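You operate a simulated robot arm through the tools that you are given. There is no shell and no other tool. Be economical: measure what you need, move in short steps, check, and stop when the job is done.

Carry out the task below with a simulated two-armed robot. There is one attempt and no reset: what you move stays moved.

JOB
Pick up the film roll with the blue core with one hand, pass it to the other hand and put it on the top of the grey table.

It is judged by the outcome, as a careful person would: the job done as asked, and still so three seconds after it is handed in. It fails if anything else is knocked over, pushed out of place, dropped, spilled or broken.

ROBOT AND FRAMES
Two 7-joint arms with two-finger parallel grippers on one trunk, on a base that drives. Base frame: it is fixed to the floor where the robot stands at the start and does not move with it; the origin is under the middle of the robot, x ahead of it, y to its left, z up. Readings come in mm, degrees, newtons and seconds.
The left shoulder is at the start at [20, 170, 1178], the right one opposite. With the tool pointing down near the work surface each hand reaches from about 100 to 520 mm from the robot's upright axis, wherever it stands, measured 20 degrees to its own side. Places, roughly: top of the grey table [3200, -900, 700]. Payload 3.8 kg a hand.
The tool frame of a hand sits at the grasp point between the pads (the TCP): z along the fingers, y along the line on which they close. The tips reach 30 mm beyond it. Largest opening 110 mm; finger width 20, thickness 10; the body of the gripper, 48 by 112 mm, starts 55 mm behind the TCP.
Orientation is that of the tool frame in the base frame, as [roll, pitch, yaw] about the fixed x, y, z axes, in that order (R = Rz(yaw) Ry(pitch) Rx(roll)). With the fingers straight down and closing along the base's y, the tool's x points along the base's -x, its y along +y and its z along -z.

CONTROLS
- The arms move only by the tool jog_arm. It takes "left_motion", "right_motion" or both (then of equal length, played together; a hand with none holds still); each is a list of rows, each a list of 6 numbers: the shift along the tool's x, y, z in units of 300 mm (1.0 is 300 mm), then the turn, a rotation vector about the tool's x, y, z in units of 45 degrees (1.0 is 45 degrees). In form: [[x, y, z, wx, wy, wz], ...]. A call has 1 to 8 rows; each row is the pose to reach, as a shift and turn from the pose commanded when the call began, along the tool's axes at that moment. "left_grip" and "right_grip" are, for a hand that has rows, the finger opening in mm, from 0 to 110, set as the call begins (left out, the last holds). A call with a number of a shift or a turn outside -1 to 1 is refused whole. Rows are played at 5 a second. More than 50 mm and 8.6 degrees between two rows, or a gripper value outside its range, and nothing of the call is played. Where a pose cannot be reached the arm comes as near as it can. A force on the tool above 40 N (or 10 N above the force at the start of the call, whichever is more), or a blocked arm, ends the call early, and 0.2 s more pass. Each finger travels about 72 mm/s and halts on what it meets, pressing with about 26 N; the grip force reading is that of the motor and also rises with nothing between the fingers. The clock runs only during rows and for 0.2 s after the last one: add rows that repeat a pose to give the fingers time. It gives the time, the measured TCP pose, the force on the tool (base axes), the opening and the grip force at its end, in the units of the frame above (readings bear some noise), with the torque about the TCP (base axes, N m) and any sound that the robot's microphone picked up.
- Cameras (640 x 400 px; columns grow to the right, rows downward): "scene" is now at [102.7, 0.1, 1311.2]; the picture's right is [-0.03, -1.00, 0.00], its down [-0.71, 0.02, -0.70] and it looks along [0.70, -0.02, -0.71] (base axes); focal length 280 px, centre (320, 200). "left" rides on the left gripper at [72, -17, -103] in its tool frame; the picture's right is [0.23, 0.97, 0.00], its down [-0.76, 0.18, -0.62] and it looks along [-0.61, 0.14, 0.78] (tool axes); focal length 222 px, centre (320, 200). "right" rides on the right gripper at [72, 17, -103] in its tool frame; the picture's right is [-0.23, 0.97, 0.00], its down [-0.76, -0.18, -0.62] and it looks along [-0.61, -0.14, 0.78] (tool axes); focal length 222 px, centre (320, 200). There is no depth. A picture from a camera that has moved, and an enlarged one, comes with that camera's place and axes in the base frame and with its lens.
- get_image(camera): a new picture of that camera. It takes no simulated time.
- move_column(by): slides the trunk up (or, below 0, down) by that many mm; the arms and the scene camera ride with it, the base frame stays. It gives what a move gives, with no picture.
- steer(legs): drives the robot by 1 to 6 legs, each [ahead, turn to the left] in mm and degrees, along the robot's own axes; the way and the turn of a leg run together, so that a leg with both is an arc; at most 1500 mm and 180 degrees a leg. The arms and the cameras ride along, it lands a little off, and it stops where it bumps. It gives what a move gives.
- aim_head(pan, tilt): turns the head with the scene camera to pan (to the left, within 80 degrees either way) and tilt (down, from -29 to 69), counted from straight ahead of the robot. It gives what a move gives.
- close_up(camera, box): a new picture of the part [left, top, right, bottom] of that camera's present view, enlarged. It takes no simulated time.
- close_job(): hands the job in; it is judged then, once.

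Go step by step. Nothing tells you exact positions but the pictures and the camera data: compare them with the known pose of the tool, close in by small moves and look again before you grip or let go. The budget is 120 turns and 108 pictures, counting those below and the enlarged ones. Unless the task says otherwise, let go and move clear before handing in, and close with one line.

The tools are called as name(argument=value, ...) on one line, values as JSON. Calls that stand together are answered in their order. jog_arm: Moves the arms, as the interface text tells. Its arguments: {"type":"object","properties":{"left_motion":{"type":"array","items":{"type":"array","items":{"type":"number"}}},"left_grip":{"type":"number"},"right_motion":{"type":"array","items":{"type":"array","items":{"type":"number"}}},"right_grip":{"type":"number"}},"required":[]} The other tools are called the same way: move_column (by) slides the trunk up or down; steer (legs) drives the base; aim_head (pan, tilt) turns the head that bears the scene camera; get_image (camera) takes a picture; close_up (camera, box) takes an enlarged picture of a part of a camera's view; close_job () hands the job in.

At the start:

```text
t: 0.0
left_eef_pos: [529.4, 227.2, 825.0]
left_tcp_rot: [180.0, 0.0, -179.9]
left_force: [-0.8, -0.1, 1.2]
left_moment: [0.02, -0.02, 0.0]
left_gripper_width: 109.9
left_grip_force: 0.1
right_eef_pos: [497.9, -243.3, 799.0]
right_tcp_rot: [179.9, 0.0, -180.0]
right_force: [0.0, -0.1, -0.1]
right_moment: [-0.01, -0.02, -0.02]
right_gripper_width: 110.0
right_grip_force: 0.1
trunk travel left (down, up): [-275.0, 295.0]
robot x, y, heading: [-1.5, -1.0, -0.0]
head pan, tilt: [-1.5, 45.2]
```

scene: 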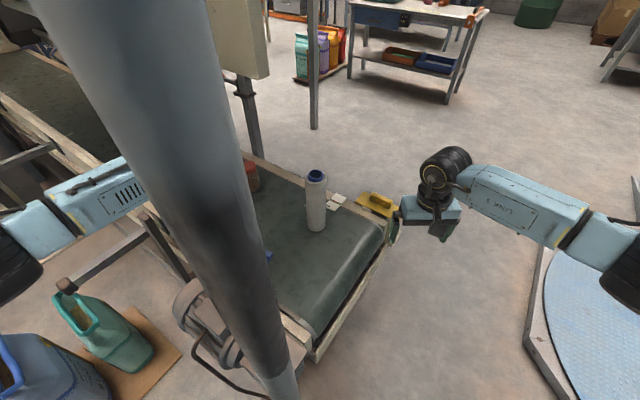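
right: 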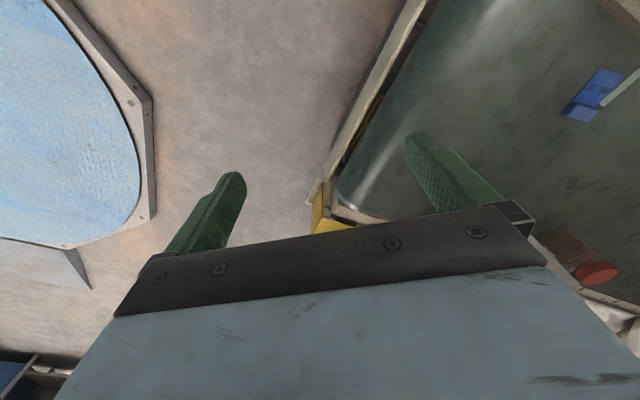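
left: 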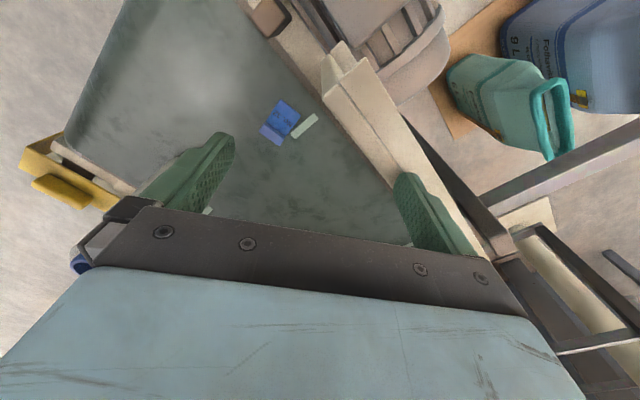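

I see a conveyor end with a white roll with a blue core standing on it, a pole in front of the camera and the left arm near it. I'll look closer before moving.

close_up(camera="scene", box=[220, 130, 460, 280])

aim_head(pan=-20, tilt=15)

get_image(camera="scene")

```text
2.67 times, centred on (340, 205) of scene
camera zoom: at [102.7, 0.1, 1311.2], right [-0.03, -1.0, 0.0], down [-0.71, 0.02, -0.7], along [0.7, -0.02, -0.71], focal length 748 px, centre (267, 187)
```

zoom: 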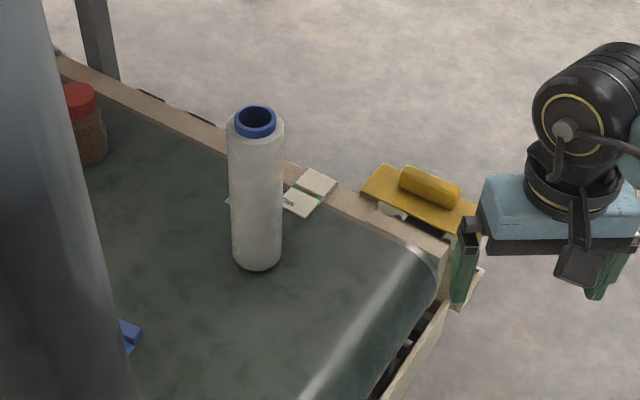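

```text
t: 0.9
left_eef_pos: [530.1, 228.5, 823.9]
left_tcp_rot: [180.0, 0.0, -179.9]
left_force: [-0.3, 0.2, -0.8]
left_moment: [0.02, 0.01, -0.01]
left_gripper_width: 109.8
left_grip_force: 0.1
right_eef_pos: [499.0, -241.3, 797.9]
right_tcp_rot: [180.0, -0.1, 179.9]
right_force: [-0.3, 0.0, 0.4]
right_moment: [-0.02, 0.03, 0.0]
right_gripper_width: 109.8
right_grip_force: 0.0
trunk travel left (down, up): [-275.0, 295.0]
robot x, y, heading: [1.2, -0.5, -0.0]
head pan, tilt: [-20.0, 15.0]
```

```text
103 pictures are left
camera scene: at [109.4, -29.7, 1358.3], right [-0.34, -0.94, 0.0], down [-0.24, 0.09, -0.97], along [0.91, -0.33, -0.26], focal length 280 px, centre (320, 200)
```

scene: 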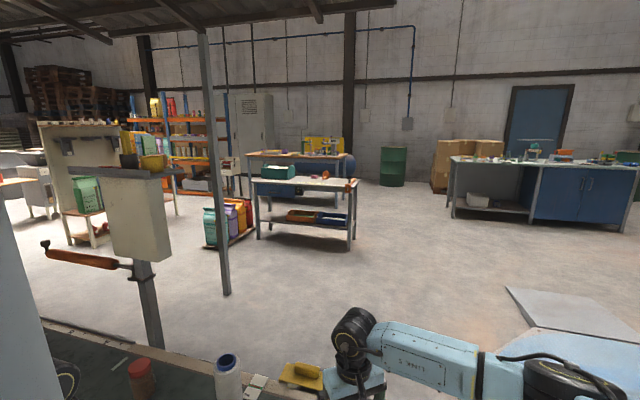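

The roll seems to be near [748, -5], standing from about z 525 to 765. I need to understand the grey pole and the free floor in front before driving.

aim_head(pan=30, tilt=30)

get_image(camera="scene")

aim_head(pan=0, tilt=69)

get_image(camera="scene")

```text
t: 2.1
left_eef_pos: [528.6, 228.6, 824.2]
left_tcp_rot: [-180.0, 0.1, -179.9]
left_force: [-0.4, 0.2, -0.1]
left_moment: [0.05, -0.03, 0.0]
left_gripper_width: 110.1
left_grip_force: 0.0
right_eef_pos: [498.1, -241.3, 799.6]
right_tcp_rot: [180.0, 0.1, 180.0]
right_force: [-0.4, 0.3, 0.6]
right_moment: [-0.02, 0.03, -0.02]
right_gripper_width: 109.9
right_grip_force: 0.1
trunk travel left (down, up): [-275.0, 295.0]
robot x, y, heading: [-1.3, 0.2, 0.1]
head pan, tilt: [30.0, 30.0]
```

```text
102 pictures are left
camera scene: at [100.0, 47.4, 1334.2], right [0.5, -0.87, 0.0], down [-0.43, -0.25, -0.87], along [0.75, 0.43, -0.5], focal length 280 px, centre (320, 200)
```

scene: 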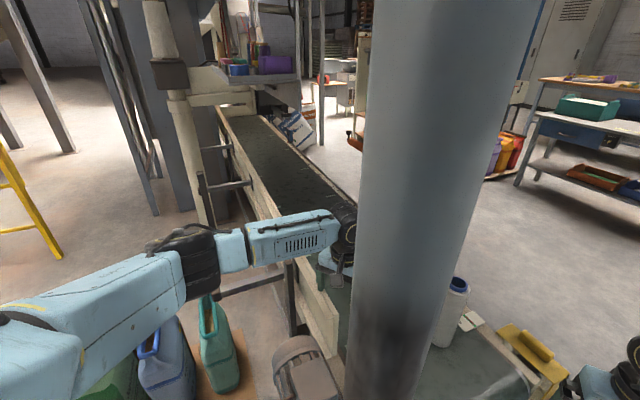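

```text
t: 3.2
left_eef_pos: [528.4, 228.6, 823.1]
left_tcp_rot: [-179.9, 0.0, -179.8]
left_force: [0.0, -0.7, 0.7]
left_moment: [-0.02, -0.02, 0.01]
left_gripper_width: 110.2
left_grip_force: 0.0
right_eef_pos: [498.4, -242.7, 798.1]
right_tcp_rot: [179.9, 0.0, 180.0]
right_force: [-0.7, -0.2, 0.2]
right_moment: [0.0, 0.01, 0.04]
right_gripper_width: 110.0
right_grip_force: 0.0
trunk travel left (down, up): [-275.0, 295.0]
robot x, y, heading: [-1.2, 1.8, 0.0]
head pan, tilt: [0.0, 68.8]
```

```text
101 pictures are left
camera scene: at [77.6, 2.2, 1282.7], right [0.0, -1.0, 0.0], down [-0.93, 0.0, -0.36], along [0.36, 0.0, -0.93], focal length 280 px, centre (320, 200)
```

scene: 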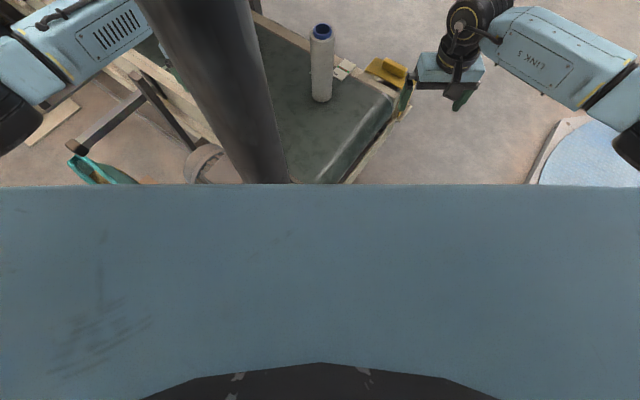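

There is a fixed pole about 220 mm ahead of me, so I must back off before turning. I check what lies to the sides and behind.

aim_head(pan=80, tilt=30)

get_image(camera="scene")

aim_head(pan=-80, tilt=30)

get_image(camera="scene")

aim_head(pan=-35, tilt=45)

get_image(camera="scene")

```text
t: 4.7
left_eef_pos: [524.2, 221.2, 829.9]
left_tcp_rot: [179.5, 0.2, -179.9]
left_force: [0.3, -0.2, 0.4]
left_moment: [-0.01, -0.02, 0.02]
left_gripper_width: 110.0
left_grip_force: 0.2
right_eef_pos: [493.7, -248.0, 799.5]
right_tcp_rot: [179.6, 0.2, -180.0]
right_force: [0.2, 0.3, -0.3]
right_moment: [-0.02, 0.0, 0.0]
right_gripper_width: 110.0
right_grip_force: 0.0
trunk travel left (down, up): [-275.0, 295.0]
robot x, y, heading: [1.3, 1.2, 0.3]
head pan, tilt: [80.0, 30.0]
```

```text
100 pictures are left
camera scene: at [60.6, 69.6, 1335.3], right [0.86, -0.51, 0.0], down [-0.25, -0.42, -0.87], along [0.45, 0.75, -0.49], focal length 280 px, centre (320, 200)
```

scene: 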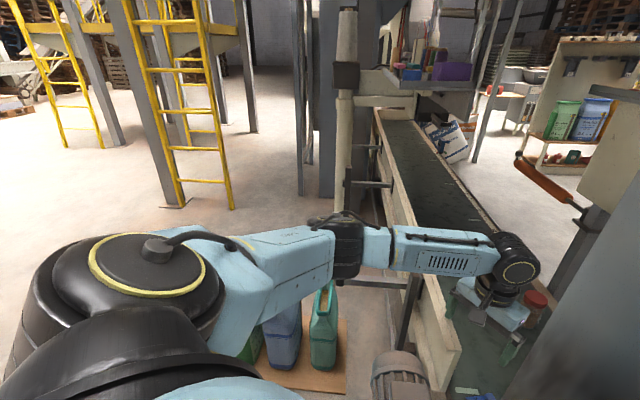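

```text
t: 7.2
left_eef_pos: [524.0, 232.1, 826.5]
left_tcp_rot: [-179.7, 0.5, -179.9]
left_force: [-0.6, -0.4, 0.0]
left_moment: [0.02, 0.0, 0.0]
left_gripper_width: 110.2
left_grip_force: 0.0
right_eef_pos: [493.6, -238.6, 802.9]
right_tcp_rot: [-179.7, 0.4, 180.0]
right_force: [-0.4, -0.3, 0.6]
right_moment: [-0.01, 0.0, 0.02]
right_gripper_width: 110.0
right_grip_force: 0.0
trunk travel left (down, up): [-275.0, 295.0]
robot x, y, heading: [3.9, 0.5, 0.1]
head pan, tilt: [-80.0, 30.0]
```

```text
99 pictures are left
camera scene: at [97.2, -27.6, 1336.5], right [-0.39, -0.92, 0.0], down [-0.44, 0.19, -0.88], along [0.81, -0.34, -0.48], focal length 280 px, centre (320, 200)
```

scene: 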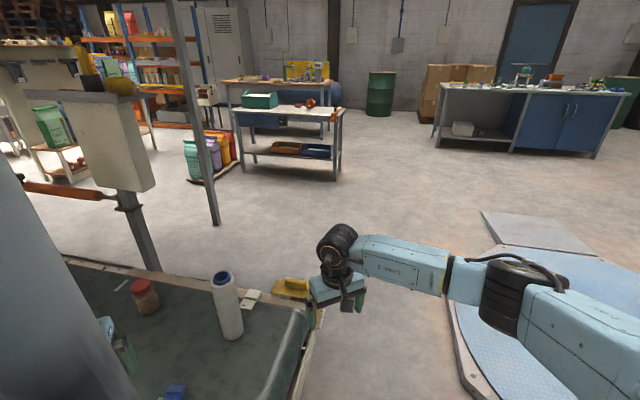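

```text
t: 8.3
left_eef_pos: [522.8, 230.6, 828.5]
left_tcp_rot: [-179.8, 0.4, -179.8]
left_force: [0.5, 0.0, -0.4]
left_moment: [0.01, -0.02, -0.03]
left_gripper_width: 110.4
left_grip_force: 0.0
right_eef_pos: [493.0, -239.3, 802.6]
right_tcp_rot: [-179.9, 0.3, -179.9]
right_force: [-0.1, 0.7, 0.0]
right_moment: [0.01, -0.04, -0.01]
right_gripper_width: 109.9
right_grip_force: 0.1
trunk travel left (down, up): [-275.0, 295.0]
robot x, y, heading: [-0.6, -1.8, 0.1]
head pan, tilt: [-35.0, 45.0]
```

```text
98 pictures are left
camera scene: at [95.3, -28.1, 1335.5], right [-0.39, -0.92, 0.0], down [-0.45, 0.19, -0.87], along [0.8, -0.34, -0.49], focal length 280 px, centre (320, 200)
```

scene: 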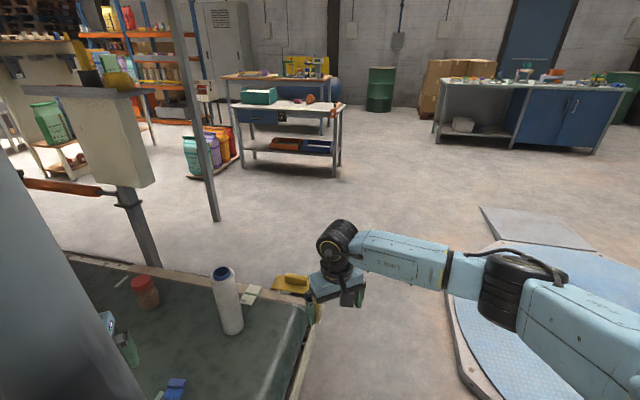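

The head lags when turning. I look once more to the right to see the platform and the floor there.

aim_head(pan=-80, tilt=40)

aim_head(pan=-80, tilt=40)

get_image(camera="scene")

```text
t: 9.4
left_eef_pos: [522.6, 231.3, 827.8]
left_tcp_rot: [-179.8, 0.4, -179.9]
left_force: [-0.3, 0.6, -0.4]
left_moment: [-0.05, 0.02, 0.0]
left_gripper_width: 109.7
left_grip_force: 0.0
right_eef_pos: [493.0, -239.2, 804.9]
right_tcp_rot: [-179.8, 0.5, -180.0]
right_force: [0.4, 0.2, -0.6]
right_moment: [0.02, 0.01, -0.03]
right_gripper_width: 110.0
right_grip_force: 0.0
trunk travel left (down, up): [-275.0, 295.0]
robot x, y, heading: [0.5, -2.9, 0.1]
head pan, tilt: [-80.0, 40.0]
```

```text
t: 10.0
left_eef_pos: [523.1, 231.0, 826.6]
left_tcp_rot: [-179.9, 0.4, -179.9]
left_force: [0.1, 1.1, -0.4]
left_moment: [-0.01, -0.02, 0.0]
left_gripper_width: 110.2
left_grip_force: 0.0
right_eef_pos: [494.0, -238.9, 804.6]
right_tcp_rot: [-179.8, 0.5, -180.0]
right_force: [0.7, 0.0, 0.1]
right_moment: [0.02, -0.02, -0.04]
right_gripper_width: 109.9
right_grip_force: 0.0
trunk travel left (down, up): [-275.0, 295.0]
robot x, y, heading: [1.5, 1.4, -0.2]
head pan, tilt: [-80.0, 40.0]
```

```text
97 pictures are left
camera scene: at [95.1, -28.2, 1335.3], right [-0.39, -0.92, 0.0], down [-0.45, 0.19, -0.87], along [0.8, -0.34, -0.49], focal length 280 px, centre (320, 200)
```

scene: 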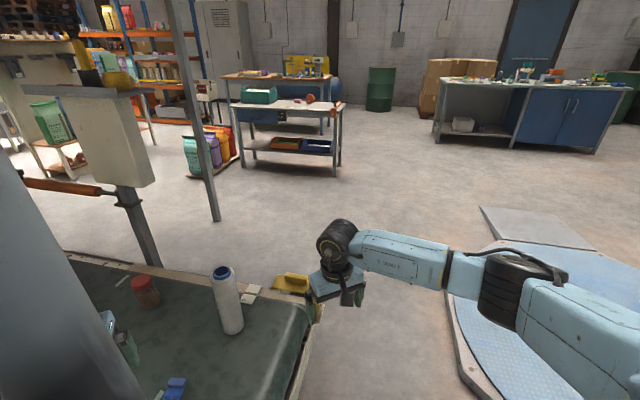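

The head seems to be blocked (likely against the pole). I relax the head, and back off a little, straight.

aim_head(pan=-15, tilt=30)

steer(legs=[[-120, 0]])

get_image(camera="scene")

```text
t: 11.4
left_eef_pos: [529.6, 227.1, 824.1]
left_tcp_rot: [180.0, 0.0, -180.0]
left_force: [0.9, -0.6, -0.6]
left_moment: [-0.01, -0.02, 0.0]
left_gripper_width: 110.0
left_grip_force: 0.1
right_eef_pos: [497.7, -242.9, 799.2]
right_tcp_rot: [180.0, -0.1, 180.0]
right_force: [-0.4, 0.3, 0.1]
right_moment: [0.01, -0.03, -0.01]
right_gripper_width: 110.0
right_grip_force: 0.0
trunk travel left (down, up): [-275.0, 295.0]
robot x, y, heading: [-1.6, 0.2, 0.3]
head pan, tilt: [-15.0, 30.0]
```

```text
t: 12.6
left_eef_pos: [406.5, 227.3, 825.4]
left_tcp_rot: [-180.0, 0.0, -179.9]
left_force: [-0.1, -1.2, 0.3]
left_moment: [-0.02, -0.01, -0.02]
left_gripper_width: 110.3
left_grip_force: 0.1
right_eef_pos: [376.8, -242.5, 799.5]
right_tcp_rot: [179.9, 0.1, 180.0]
right_force: [0.3, 0.6, -0.1]
right_moment: [0.01, -0.02, 0.0]
right_gripper_width: 110.1
right_grip_force: 0.1
trunk travel left (down, up): [-275.0, 295.0]
robot x, y, heading: [-119.8, 0.3, -0.1]
head pan, tilt: [-15.0, 30.0]
```

```text
96 pictures are left
camera scene: at [-13.5, -21.2, 1334.3], right [-0.26, -0.97, 0.0], down [-0.48, 0.13, -0.87], along [0.84, -0.22, -0.5], focal length 280 px, centre (320, 200)
```

scene: 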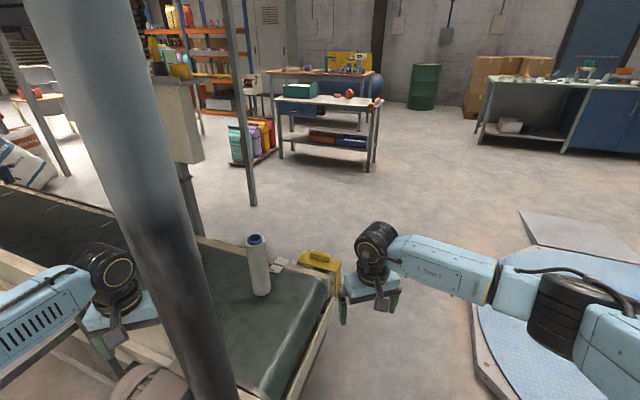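

The pole is confirmed fixed at about [217, 63]. Now I look right, then left, to see the floor around.

aim_head(pan=-80, tilt=40)

get_image(camera="scene")

```text
t: 14.0
left_eef_pos: [408.0, 228.1, 824.8]
left_tcp_rot: [-180.0, -0.1, -179.9]
left_force: [0.5, -0.2, 0.0]
left_moment: [0.01, -0.02, -0.02]
left_gripper_width: 110.2
left_grip_force: 0.0
right_eef_pos: [377.4, -242.6, 799.0]
right_tcp_rot: [179.9, 0.0, 180.0]
right_force: [-0.8, -0.6, 0.8]
right_moment: [-0.03, -0.01, 0.04]
right_gripper_width: 109.6
right_grip_force: 0.0
trunk travel left (down, up): [-275.0, 295.0]
robot x, y, heading: [-122.1, -1.2, -0.1]
head pan, tilt: [-80.0, 40.0]
```

```text
95 pictures are left
camera scene: at [-84.9, -81.5, 1318.8], right [-0.98, -0.17, 0.0], down [-0.11, 0.63, -0.77], along [0.13, -0.75, -0.64], focal length 280 px, centre (320, 200)
```

scene: 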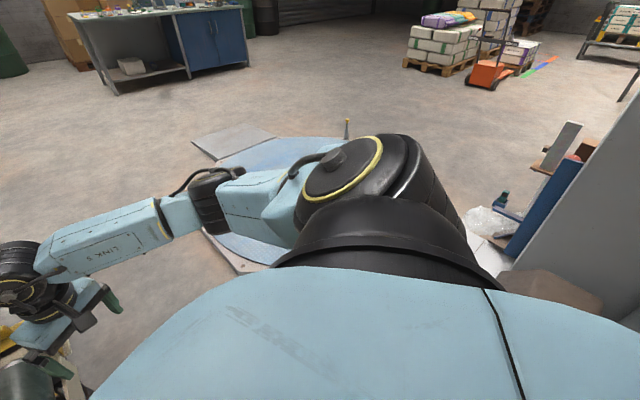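

aim_head(pan=80, tilt=40)

get_image(camera="scene")

```text
t: 16.4
left_eef_pos: [406.6, 229.5, 824.1]
left_tcp_rot: [-180.0, 0.0, -179.9]
left_force: [0.5, 0.3, -0.1]
left_moment: [-0.05, -0.01, 0.0]
left_gripper_width: 109.8
left_grip_force: 0.2
right_eef_pos: [379.2, -241.9, 798.8]
right_tcp_rot: [179.9, 0.0, -180.0]
right_force: [0.1, -0.4, -0.9]
right_moment: [0.02, -0.01, 0.02]
right_gripper_width: 110.2
right_grip_force: 0.1
trunk travel left (down, up): [-275.0, 295.0]
robot x, y, heading: [-125.1, -2.2, -0.1]
head pan, tilt: [80.0, 40.0]
```

```text
94 pictures are left
camera scene: at [-85.0, 85.9, 1318.8], right [0.98, -0.17, 0.0], down [-0.11, -0.63, -0.77], along [0.13, 0.75, -0.64], focal length 280 px, centre (320, 200)
```

scene: 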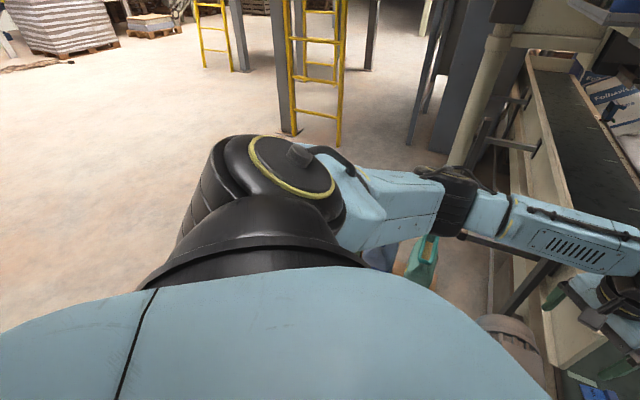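

Behind is clear. I face the head forward, back up 350 mm past the pole, then turn right.

aim_head(pan=0, tilt=40)

steer(legs=[[-350, 0], [0, -36]])

get_image(camera="scene")

```text
t: 18.0
left_eef_pos: [406.9, 229.4, 823.9]
left_tcp_rot: [-180.0, 0.0, -179.9]
left_force: [0.3, 0.0, 0.5]
left_moment: [-0.02, -0.04, 0.01]
left_gripper_width: 109.9
left_grip_force: 0.0
right_eef_pos: [377.7, -242.9, 797.0]
right_tcp_rot: [180.0, 0.1, -179.9]
right_force: [0.0, 0.5, -1.1]
right_moment: [0.01, -0.03, 0.02]
right_gripper_width: 110.1
right_grip_force: 0.2
trunk travel left (down, up): [-275.0, 295.0]
robot x, y, heading: [-117.3, -1.3, -0.0]
head pan, tilt: [0.0, 40.0]
```

```text
t: 21.9
left_eef_pos: [96.6, -128.1, 824.2]
left_tcp_rot: [-180.0, 0.0, 143.9]
left_force: [-0.3, -1.1, 0.0]
left_moment: [-0.01, 0.01, -0.02]
left_gripper_width: 110.0
left_grip_force: 0.0
right_eef_pos: [-205.9, -491.1, 797.8]
right_tcp_rot: [-180.0, 0.0, 143.8]
right_force: [0.4, 0.7, 0.6]
right_moment: [0.01, -0.01, 0.0]
right_gripper_width: 109.8
right_grip_force: 0.1
trunk travel left (down, up): [-275.0, 295.0]
robot x, y, heading: [-465.4, -1.3, -36.4]
head pan, tilt: [0.0, 40.0]
```

```text
93 pictures are left
camera scene: at [-379.3, -61.8, 1318.8], right [-0.59, -0.81, 0.0], down [-0.52, 0.38, -0.77], along [0.62, -0.45, -0.64], focal length 280 px, centre (320, 200)
```

scene: 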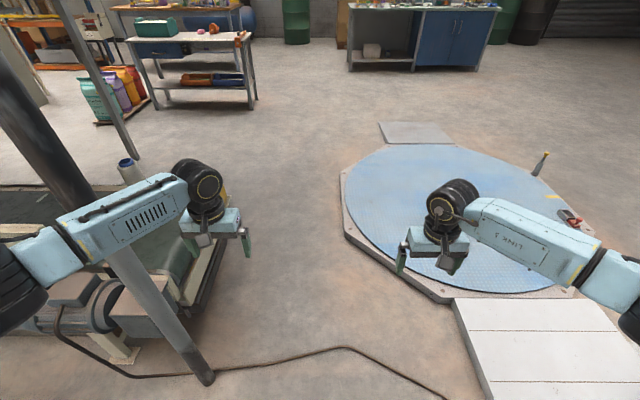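

Path ahead is between the conveyor and the round platform. My left elbow is wide, so I swing further right, then come back toward the conveyor end.

steer(legs=[[0, -16], [700, 0], [0, 69]])

get_image(camera="scene")

```text
t: 29.8
left_eef_pos: [387.3, -177.4, 824.5]
left_tcp_rot: [180.0, 0.0, -162.6]
left_force: [0.0, 0.0, 0.4]
left_moment: [-0.01, -0.01, 0.01]
left_gripper_width: 109.9
left_grip_force: 0.1
right_eef_pos: [499.0, -635.6, 799.2]
right_tcp_rot: [-179.9, 0.0, -162.8]
right_force: [0.0, 0.0, -0.5]
right_moment: [0.01, 0.01, 0.0]
right_gripper_width: 110.1
right_grip_force: 0.0
trunk travel left (down, up): [-275.0, 295.0]
robot x, y, heading: [-55.8, -548.1, 17.4]
head pan, tilt: [0.0, 40.0]
```

```text
92 pictures are left
camera scene: at [52.6, -518.6, 1318.8], right [0.3, -0.95, 0.0], down [-0.61, -0.19, -0.77], along [0.73, 0.23, -0.64], focal length 280 px, centre (320, 200)
```

scene: 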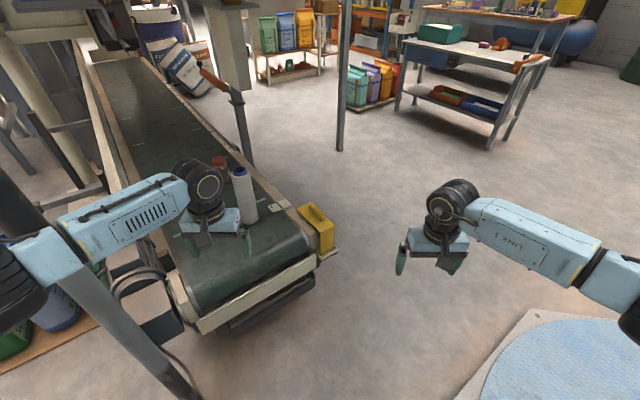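

The view is clear; the roll is at about [745, 2]. I raise and pull in the left hand so that it clears the roll while driving in, then drive and turn left.

jog_arm(left_motion=[[0.125, 0, -0.1, 0, 0, 0], [0.25, 0, -0.2, 0, 0, 0], [0.375, 0, -0.3, 0, 0, 0], [0.5, 0, -0.4, 0, 0, 0], [0.5, 0, -0.4, 0, 0, 0]])

steer(legs=[[500, 0], [0, 20]])

get_image(camera="scene")

```text
t: 30.9
left_eef_pos: [243.4, -224.3, 944.3]
left_tcp_rot: [-179.9, 0.0, -162.5]
left_force: [-0.5, -0.3, -1.2]
left_moment: [0.03, -0.03, -0.01]
left_gripper_width: 110.0
left_grip_force: 0.0
right_eef_pos: [498.0, -636.1, 798.5]
right_tcp_rot: [-180.0, 0.0, -162.8]
right_force: [0.6, 0.1, -0.3]
right_moment: [0.0, 0.01, -0.02]
right_gripper_width: 110.0
right_grip_force: 0.1
trunk travel left (down, up): [-275.0, 295.0]
robot x, y, heading: [-48.3, -554.8, 17.4]
head pan, tilt: [0.0, 40.0]
```

```text
t: 32.7
left_eef_pos: [408.1, -165.4, 937.9]
left_tcp_rot: [179.0, -1.2, -160.9]
left_force: [-0.5, 0.3, 0.7]
left_moment: [-0.02, 0.02, 0.0]
left_gripper_width: 109.9
left_grip_force: 0.0
right_eef_pos: [680.0, -578.2, 803.1]
right_tcp_rot: [179.7, 0.6, -162.1]
right_force: [0.1, 0.8, -0.2]
right_moment: [0.01, 0.02, 0.0]
right_gripper_width: 110.0
right_grip_force: 0.1
trunk travel left (down, up): [-275.0, 295.0]
robot x, y, heading: [137.6, -496.2, 19.0]
head pan, tilt: [0.0, 40.0]
stopped in leg 1: the robot was blocked; the commanded pose is now the measured one
```

```text
91 pictures are left
camera scene: at [227.1, -470.9, 1320.4], right [0.32, -0.95, -0.01], down [-0.6, -0.2, -0.77], along [0.73, 0.25, -0.63], focal length 280 px, centre (320, 200)
```

scene: 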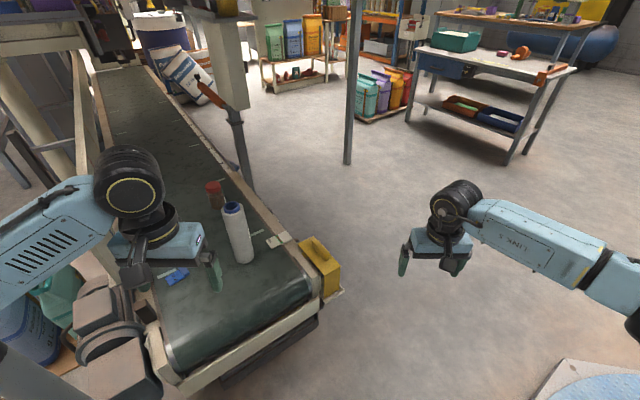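

The left elbow seems to have met the fixed pole and the drive stopped. I back off along the same line, and take a course further from the pole.

steer(legs=[[-140, 0]])

get_image(camera="scene")

```text
t: 33.3
left_eef_pos: [409.4, -162.8, 937.4]
left_tcp_rot: [178.8, -1.4, -160.7]
left_force: [-0.3, 0.1, -0.9]
left_moment: [0.03, 0.03, 0.01]
left_gripper_width: 110.0
left_grip_force: 0.1
right_eef_pos: [679.7, -577.5, 800.1]
right_tcp_rot: [179.7, 0.3, -162.2]
right_force: [0.6, 0.7, -0.4]
right_moment: [0.0, -0.04, 0.01]
right_gripper_width: 110.0
right_grip_force: 0.0
trunk travel left (down, up): [-275.0, 295.0]
robot x, y, heading: [139.2, -496.7, 19.0]
head pan, tilt: [0.0, 40.0]
stopped in leg 1: the robot was blocked; the commanded pose is now the measured one
```

```text
90 pictures are left
camera scene: at [230.2, -471.1, 1319.6], right [0.33, -0.95, -0.01], down [-0.6, -0.2, -0.77], along [0.73, 0.25, -0.64], focal length 280 px, centre (320, 200)
```

scene: 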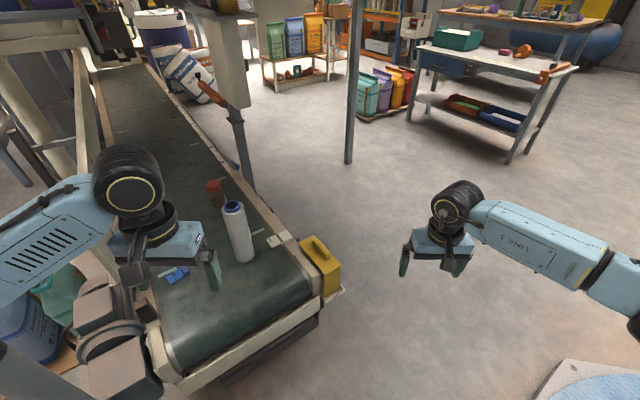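

It is also blocked going back; the arm may be snagged on the pole. I look left at the elbow.

aim_head(pan=65, tilt=45)

get_image(camera="scene")

```text
t: 34.7
left_eef_pos: [409.3, -164.6, 939.5]
left_tcp_rot: [179.0, -1.4, -160.9]
left_force: [0.4, 0.0, -0.1]
left_moment: [-0.01, -0.02, 0.0]
left_gripper_width: 110.0
left_grip_force: 0.0
right_eef_pos: [679.3, -579.3, 802.1]
right_tcp_rot: [179.7, 0.5, -162.1]
right_force: [-1.2, 0.7, -0.3]
right_moment: [0.01, 0.02, 0.02]
right_gripper_width: 109.8
right_grip_force: 0.1
trunk travel left (down, up): [-275.0, 295.0]
robot x, y, heading: [131.0, -496.1, 18.8]
head pan, tilt: [65.0, 45.0]
```

```text
89 pictures are left
camera scene: at [156.8, -417.5, 1312.5], right [0.99, -0.11, 0.01], down [-0.07, -0.7, -0.71], along [0.08, 0.71, -0.7], focal length 280 px, centre (320, 200)
```

scene: 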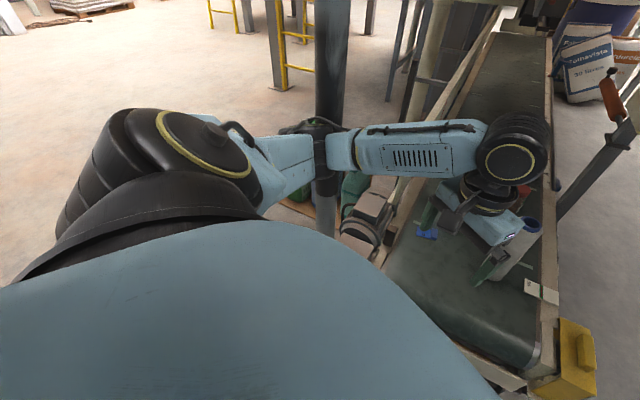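

The left elbow is touching the pole. Extending the left hand ahead and a bit inward again should draw the elbow away from it.

jog_arm(left_motion=[[-0.1, -0.08, 0, 0, 0, 0], [-0.2, -0.16, 0, 0, 0, 0], [-0.3, -0.24, 0, 0, 0, 0], [-0.4, -0.32, 0, 0, 0, 0], [-0.4, -0.32, 0, 0, 0, 0]])

get_image(camera="scene")

```text
t: 35.9
left_eef_pos: [560.0, -212.4, 927.9]
left_tcp_rot: [179.2, -1.8, -160.9]
left_force: [-0.4, 0.2, 0.0]
left_moment: [-0.01, 0.0, 0.0]
left_gripper_width: 110.1
left_grip_force: 0.0
right_eef_pos: [684.0, -573.6, 797.7]
right_tcp_rot: [-180.0, -0.2, -162.2]
right_force: [0.1, 0.5, 0.0]
right_moment: [0.01, -0.01, 0.03]
right_gripper_width: 110.0
right_grip_force: 0.1
trunk travel left (down, up): [-275.0, 295.0]
robot x, y, heading: [134.6, -494.2, 18.9]
head pan, tilt: [65.0, 45.0]
```

```text
88 pictures are left
camera scene: at [165.1, -406.8, 1311.5], right [0.99, -0.11, 0.0], down [-0.08, -0.7, -0.71], along [0.08, 0.7, -0.71], focal length 280 px, centre (320, 200)
```

scene: 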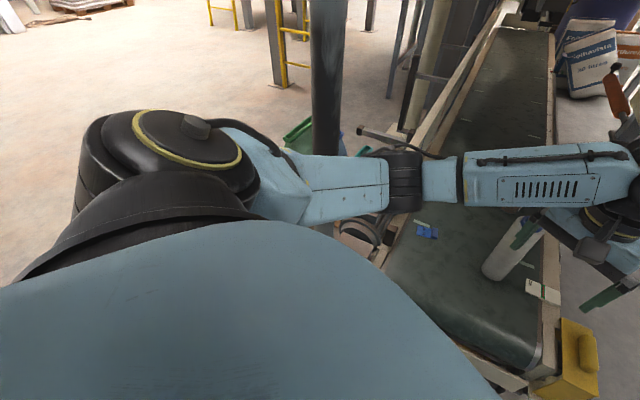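

The elbow has come past and off the pole, so going forward clears it. I drive on 320 mm and turn left.

steer(legs=[[320, 0]])

get_image(camera="scene")

```text
t: 37.8
left_eef_pos: [825.0, -115.5, 929.2]
left_tcp_rot: [179.2, -1.8, -160.0]
left_force: [0.1, -1.0, 0.6]
left_moment: [-0.01, -0.03, 0.03]
left_gripper_width: 110.1
left_grip_force: 0.0
right_eef_pos: [952.4, -475.4, 799.0]
right_tcp_rot: [-179.9, 0.0, -161.1]
right_force: [0.6, -0.7, 0.0]
right_moment: [0.02, 0.01, -0.01]
right_gripper_width: 109.9
right_grip_force: 0.1
trunk travel left (down, up): [-275.0, 295.0]
robot x, y, heading: [404.7, -409.1, 19.9]
head pan, tilt: [65.0, 45.0]
stopped in leg 1: the robot was blocked; the commanded pose is now the measured one
```

```text
87 pictures are left
camera scene: at [430.5, -319.2, 1311.7], right [1.0, -0.09, 0.0], down [-0.06, -0.7, -0.71], along [0.07, 0.7, -0.71], focal length 280 px, centre (320, 200)
```

scene: 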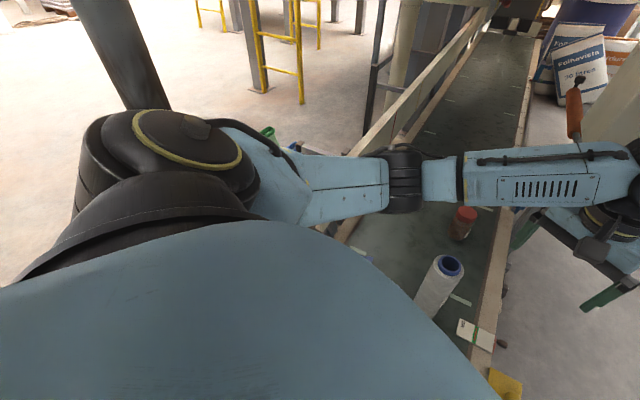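

Blocked again at [405, -409]. I look down in front to see what the base touches.

aim_head(pan=15, tilt=65)

get_image(camera="scene")

get_image(camera="left")

get_image(camera="right")

```text
t: 39.0
left_eef_pos: [825.7, -116.7, 927.8]
left_tcp_rot: [179.3, -1.8, -160.0]
left_force: [-0.2, -0.3, -0.1]
left_moment: [0.0, 0.0, -0.02]
left_gripper_width: 110.0
left_grip_force: 0.2
right_eef_pos: [953.1, -475.3, 799.3]
right_tcp_rot: [180.0, 0.0, -161.2]
right_force: [-0.8, -0.8, -0.4]
right_moment: [0.0, 0.0, -0.01]
right_gripper_width: 110.0
right_grip_force: 0.1
trunk travel left (down, up): [-275.0, 295.0]
robot x, y, heading: [401.5, -408.2, 19.9]
head pan, tilt: [15.0, 65.0]
```

```text
86 pictures are left
camera scene: at [474.4, -364.4, 1286.5], right [0.57, -0.82, 0.0], down [-0.74, -0.52, -0.42], along [0.35, 0.24, -0.91], focal length 280 px, centre (320, 200)
```

scene: 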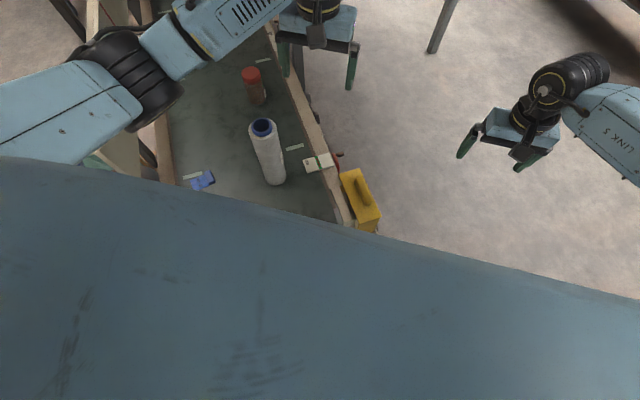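

```text
85 pictures are left
camera left: at [766.7, -157.5, 1035.6], right [-0.55, 0.84, 0.02], down [0.68, 0.43, 0.6], along [0.5, 0.34, -0.8], focal length 222 px, centre (320, 200)
```

left: 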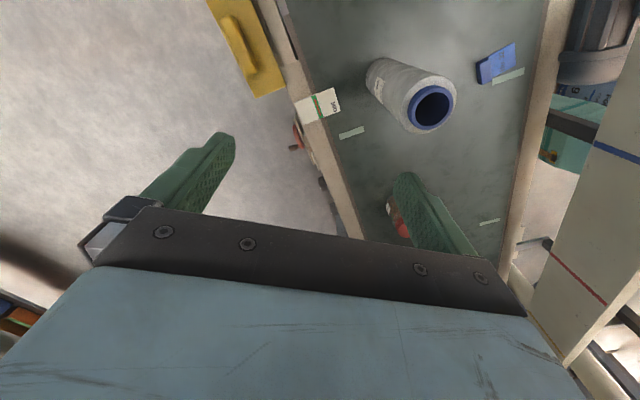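

```text
84 pictures are left
camera right: at [879.0, -482.7, 902.0], right [-0.1, 1.0, 0.0], down [0.78, 0.08, 0.62], along [0.62, 0.06, -0.78], focal length 222 px, centre (320, 200)
```

right: 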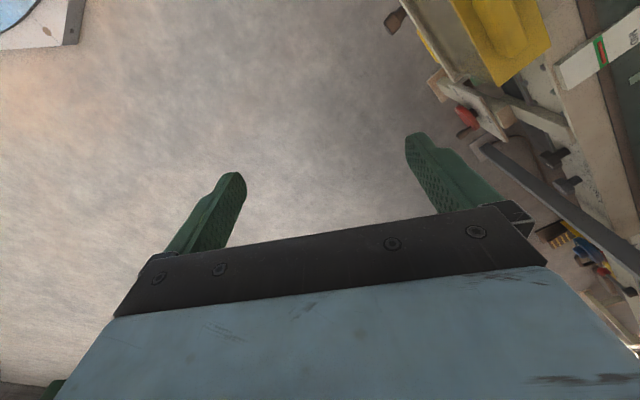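

The roll stands at about [745, -5] and the base touches the conveyor end, which is close enough. I back off 20 mm so that it's not pressing, and then re-measure.

steer(legs=[[-20, 0]])

get_image(camera="left")

```text
t: 39.8
left_eef_pos: [805.7, -124.3, 930.0]
left_tcp_rot: [179.3, -1.8, -159.9]
left_force: [-0.1, -0.5, 0.0]
left_moment: [0.0, -0.03, 0.0]
left_gripper_width: 110.0
left_grip_force: 0.2
right_eef_pos: [934.3, -482.2, 799.2]
right_tcp_rot: [180.0, 0.1, -161.1]
right_force: [0.7, -1.2, 0.7]
right_moment: [0.01, -0.02, 0.03]
right_gripper_width: 109.9
right_grip_force: 0.1
trunk travel left (down, up): [-275.0, 295.0]
robot x, y, heading: [384.0, -416.7, 20.0]
head pan, tilt: [15.0, 65.0]
```

```text
83 pictures are left
camera left: at [747.0, -164.6, 1036.1], right [-0.55, 0.84, 0.02], down [0.67, 0.43, 0.6], along [0.5, 0.34, -0.8], focal length 222 px, centre (320, 200)
```

left: 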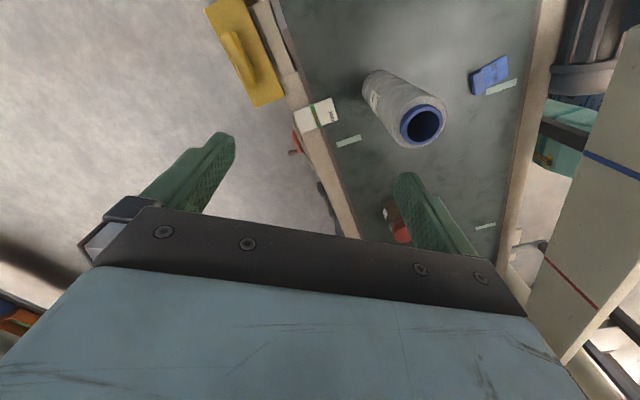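

The roll's axis is at about [748, -8], its top at z≈768. I move the left hand above it, straightening the tool.

jog_arm(left_motion=[[0.012, 0.11, 0, 0.015, -0.04, 0], [0.025, 0.22, 0, 0.015, -0.04, 0], [0.037, 0.33, 0, 0.015, -0.04, 0], [0.049, 0.43, 0, 0.015, -0.04, 0], [0.049, 0.43, 0, 0.015, -0.04, 0]])

get_image(camera="left")

get_image(camera="scene")

```text
t: 41.0
left_eef_pos: [751.1, -8.9, 929.7]
left_tcp_rot: [179.9, -0.1, -160.0]
left_force: [-0.3, -0.4, -0.2]
left_moment: [0.03, -0.01, -0.02]
left_gripper_width: 109.9
left_grip_force: 0.0
right_eef_pos: [934.7, -482.2, 798.5]
right_tcp_rot: [-180.0, 0.0, -161.3]
right_force: [-0.2, 0.2, -0.9]
right_moment: [-0.02, 0.0, -0.02]
right_gripper_width: 109.8
right_grip_force: 0.0
trunk travel left (down, up): [-275.0, 295.0]
robot x, y, heading: [384.6, -411.7, 19.9]
head pan, tilt: [15.0, 65.0]
```

```text
82 pictures are left
camera left: at [688.4, -50.2, 1035.2], right [-0.55, 0.84, 0.0], down [0.66, 0.43, 0.62], along [0.52, 0.34, -0.78], focal length 222 px, centre (320, 200)
```

left: 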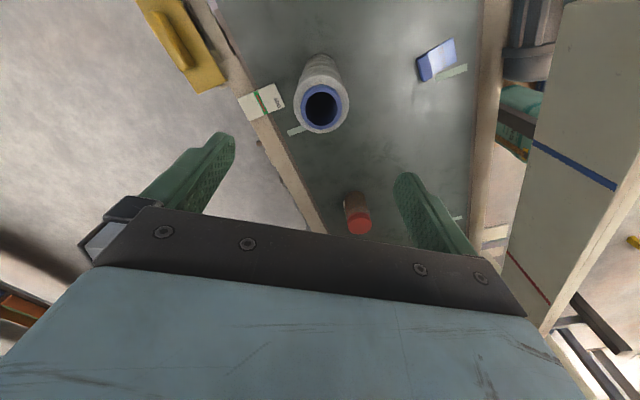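

```text
81 pictures are left
camera scene: at [455.8, -371.4, 1286.5], right [0.57, -0.82, 0.0], down [-0.74, -0.52, -0.42], along [0.35, 0.24, -0.91], focal length 280 px, centre (320, 200)
```

scene: 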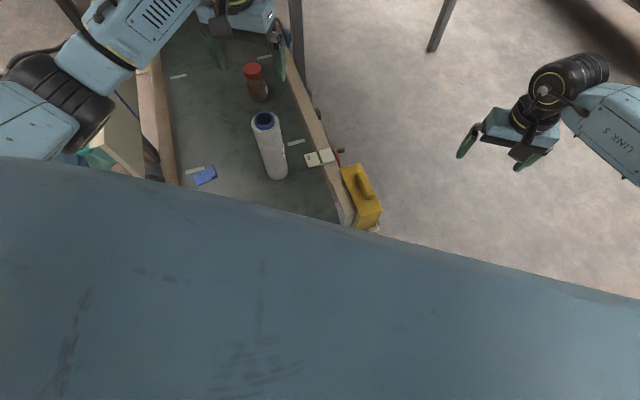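

Centred above the roll. I descend to just above it and check again.

jog_arm(left_motion=[[0, 0, 0.14, 0, 0, 0], [0, 0, 0.28, 0, 0, 0], [0, 0, 0.4, 0, 0, 0], [0, 0, 0.4, 0, 0, 0]])

get_image(camera="left")

get_image(camera="scene")

```text
t: 42.0
left_eef_pos: [749.4, -9.1, 810.1]
left_tcp_rot: [180.0, 0.1, -160.0]
left_force: [0.6, 0.6, 0.2]
left_moment: [0.01, -0.02, 0.05]
left_gripper_width: 110.2
left_grip_force: 0.0
right_eef_pos: [934.9, -481.8, 798.6]
right_tcp_rot: [180.0, 0.0, -161.2]
right_force: [0.3, -0.2, 0.6]
right_moment: [0.01, 0.0, 0.01]
right_gripper_width: 110.0
right_grip_force: 0.0
trunk travel left (down, up): [-275.0, 295.0]
robot x, y, heading: [386.8, -409.3, 19.6]
head pan, tilt: [15.0, 65.0]
```

```text
80 pictures are left
camera left: at [686.6, -50.8, 915.4], right [-0.55, 0.84, 0.0], down [0.66, 0.43, 0.62], along [0.52, 0.34, -0.78], focal length 222 px, centre (320, 200)
```

left: 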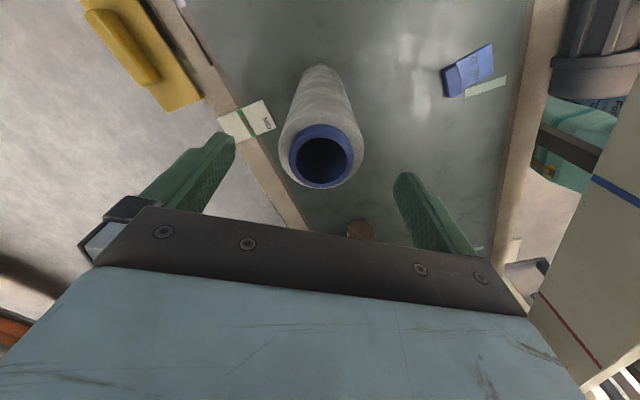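

```text
79 pictures are left
camera scene: at [455.6, -371.2, 1286.5], right [0.57, -0.82, 0.0], down [-0.74, -0.52, -0.42], along [0.35, 0.24, -0.91], focal length 280 px, centre (320, 200)
```

scene: 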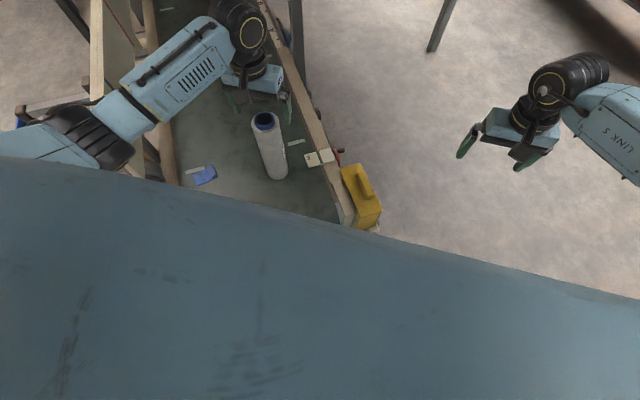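

Still centred. I go down so that the fingers straddle the top 65 mm of the roll.

jog_arm(left_motion=[[0, 0, 0.1, 0, 0, 0], [0, 0, 0.2, 0, 0, 0], [0, 0, 0.26, 0, 0, 0], [0, 0, 0.26, 0, 0, 0]])

get_image(camera="left")

```text
t: 43.0
left_eef_pos: [750.1, -7.6, 733.0]
left_tcp_rot: [-180.0, 0.0, -160.0]
left_force: [0.2, 0.3, 0.2]
left_moment: [0.02, -0.03, 0.03]
left_gripper_width: 110.0
left_grip_force: 0.0
right_eef_pos: [935.2, -482.2, 798.8]
right_tcp_rot: [179.9, 0.0, -161.2]
right_force: [-0.1, 0.0, 0.1]
right_moment: [0.0, -0.01, 0.03]
right_gripper_width: 109.8
right_grip_force: 0.0
trunk travel left (down, up): [-275.0, 295.0]
robot x, y, heading: [387.6, -417.7, 19.7]
head pan, tilt: [15.0, 65.0]
```

```text
78 pictures are left
camera left: at [688.1, -49.5, 837.6], right [-0.55, 0.84, 0.0], down [0.66, 0.43, 0.62], along [0.52, 0.34, -0.78], focal length 222 px, centre (320, 200)
```

left: 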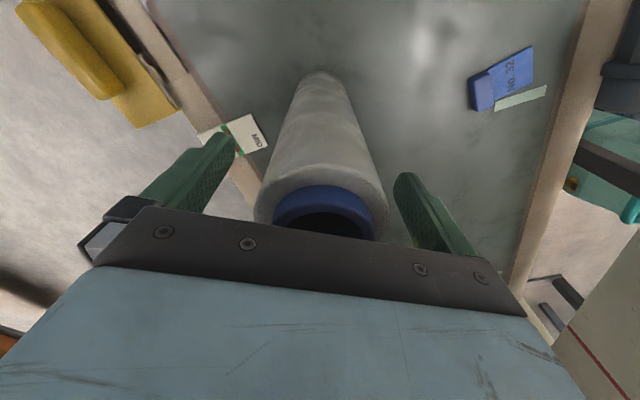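

Roll is well between the fingers. I close and wait.

jog_arm(left_motion=[[0, 0, 0, 0, 0, 0], [0, 0, 0, 0, 0, 0], [0, 0, 0, 0, 0, 0], [0, 0, 0, 0, 0, 0], [0, 0, 0, 0, 0, 0]], left_grip=40)

get_image(camera="left")

```text
t: 44.2
left_eef_pos: [749.7, -8.4, 732.4]
left_tcp_rot: [179.8, -0.1, -160.0]
left_force: [-0.8, 2.5, -0.8]
left_moment: [0.33, 0.07, 0.0]
left_gripper_width: 66.7
left_grip_force: 25.7
right_eef_pos: [934.1, -482.2, 798.6]
right_tcp_rot: [179.9, 0.0, -161.2]
right_force: [-0.4, -0.4, 0.1]
right_moment: [-0.03, 0.0, 0.0]
right_gripper_width: 110.1
right_grip_force: 0.1
trunk travel left (down, up): [-275.0, 295.0]
robot x, y, heading: [387.6, -410.3, 19.7]
head pan, tilt: [15.0, 65.0]
```

```text
77 pictures are left
camera left: at [687.9, -49.0, 837.7], right [-0.55, 0.84, 0.0], down [0.66, 0.43, 0.62], along [0.52, 0.34, -0.78], focal length 222 px, centre (320, 200)
```

left: 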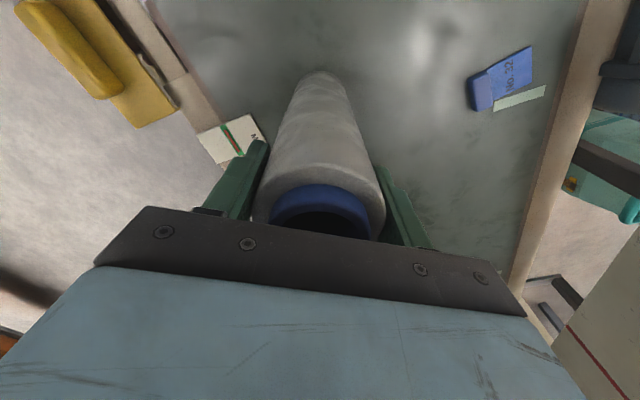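

Gripped at 67 mm. I lift 100 mm and check the hold.

jog_arm(left_motion=[[0, 0, -0.03, 0, 0, 0], [0, 0, -0.1, 0, 0, 0], [0, 0, -0.2, 0, 0, 0], [0, 0, -0.3, 0, 0, 0], [0, 0, -0.37, 0, 0, 0], [0, 0, -0.37, 0, 0, 0]], left_grip=30)

get_image(camera="left")

get_image(camera="scene")

```text
t: 45.6
left_eef_pos: [749.1, -8.2, 841.1]
left_tcp_rot: [179.8, -0.1, -160.0]
left_force: [0.2, -0.3, -3.5]
left_moment: [0.0, 0.01, -0.07]
left_gripper_width: 66.4
left_grip_force: 25.9
right_eef_pos: [933.1, -482.7, 798.4]
right_tcp_rot: [180.0, 0.0, -161.2]
right_force: [0.2, -0.1, 0.3]
right_moment: [0.0, 0.0, -0.01]
right_gripper_width: 109.8
right_grip_force: 0.0
trunk travel left (down, up): [-275.0, 295.0]
robot x, y, heading: [385.6, -414.8, 19.9]
head pan, tilt: [15.0, 65.0]
```

```text
76 pictures are left
camera left: at [687.5, -48.4, 947.1], right [-0.55, 0.84, 0.0], down [0.66, 0.43, 0.62], along [0.52, 0.34, -0.78], focal length 222 px, centre (320, 200)
```

left: 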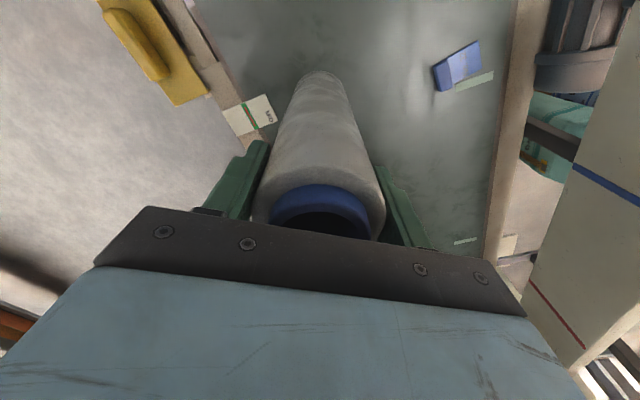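

```text
75 pictures are left
camera scene: at [455.9, -370.9, 1286.5], right [0.57, -0.82, 0.0], down [-0.74, -0.52, -0.42], along [0.35, 0.24, -0.91], focal length 280 px, centre (320, 200)
```

scene: 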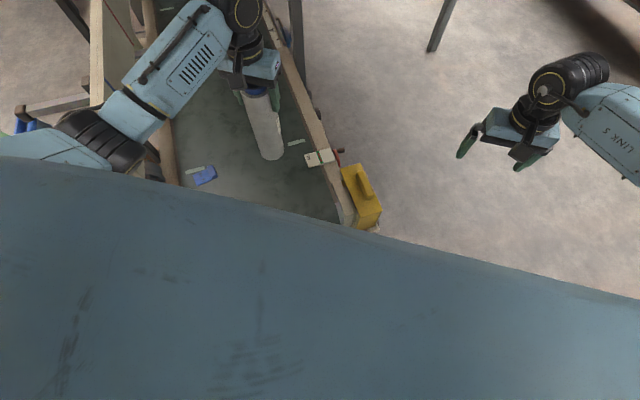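

The roll is held firmly (about 0.35 kg). I raise it and bring it inward, then back off a bit and swing away to open floor for the hand-over.

jog_arm(left_motion=[[0, 0, -0.1, 0, 0, 0], [0, 0, -0.2, 0, 0, 0], [0, 0, -0.3, 0, 0, 0], [0.03, -0.12, -0.3, 0, 0, 0], [0.06, -0.24, -0.3, 0, 0, 0], [0.06, -0.24, -0.3, 0, 0, 0]])

steer(legs=[[-60, 0], [0, -50]])

aim_head(pan=0, tilt=35)

get_image(camera="scene")

```text
t: 47.0
left_eef_pos: [756.8, -81.0, 932.3]
left_tcp_rot: [179.9, 0.0, -160.0]
left_force: [-0.1, -0.5, -4.1]
left_moment: [-0.01, 0.01, -0.03]
left_gripper_width: 66.3
left_grip_force: 26.4
right_eef_pos: [934.9, -481.3, 798.9]
right_tcp_rot: [-179.9, 0.0, -161.1]
right_force: [0.5, -0.1, 0.0]
right_moment: [0.01, 0.0, -0.01]
right_gripper_width: 110.0
right_grip_force: 0.0
trunk travel left (down, up): [-275.0, 295.0]
robot x, y, heading: [381.9, -416.8, 19.8]
head pan, tilt: [15.0, 65.0]
```

```text
t: 50.2
left_eef_pos: [823.7, -507.1, 933.4]
left_tcp_rot: [179.9, 0.0, 149.8]
left_force: [-0.3, -0.6, -4.1]
left_moment: [-0.01, 0.01, 0.01]
left_gripper_width: 66.5
left_grip_force: 25.9
right_eef_pos: [629.7, -900.2, 799.7]
right_tcp_rot: [180.0, -0.1, 148.5]
right_force: [-0.5, 0.5, 0.2]
right_moment: [-0.02, 0.0, -0.02]
right_gripper_width: 110.0
right_grip_force: 0.0
trunk travel left (down, up): [-275.0, 295.0]
robot x, y, heading: [330.1, -435.9, -30.3]
head pan, tilt: [15.0, 65.0]
```

```text
t: 51.2
left_eef_pos: [823.7, -507.4, 933.0]
left_tcp_rot: [179.9, -0.1, 149.9]
left_force: [-0.9, 1.1, -3.8]
left_moment: [0.03, 0.05, -0.02]
left_gripper_width: 66.1
left_grip_force: 25.8
right_eef_pos: [628.8, -900.7, 798.2]
right_tcp_rot: [179.9, 0.0, 148.6]
right_force: [-0.2, 1.3, 0.9]
right_moment: [0.01, -0.04, 0.03]
right_gripper_width: 110.0
right_grip_force: 0.1
trunk travel left (down, up): [-275.0, 295.0]
robot x, y, heading: [331.1, -435.7, -30.4]
head pan, tilt: [0.0, 35.0]
```

```text
74 pictures are left
camera scene: at [424.3, -488.4, 1326.3], right [-0.51, -0.86, 0.0], down [-0.5, 0.29, -0.82], along [0.71, -0.41, -0.57], focal length 280 px, centre (320, 200)
```

scene: 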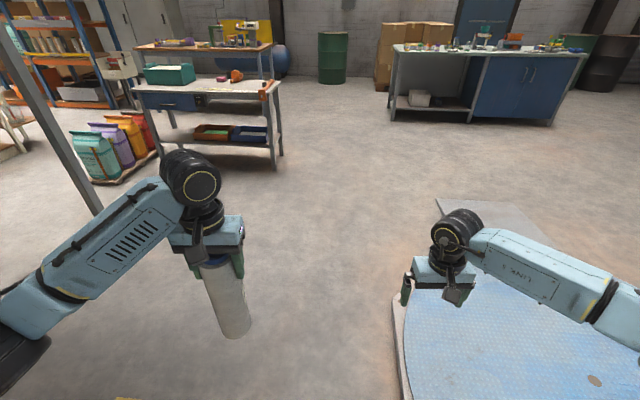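

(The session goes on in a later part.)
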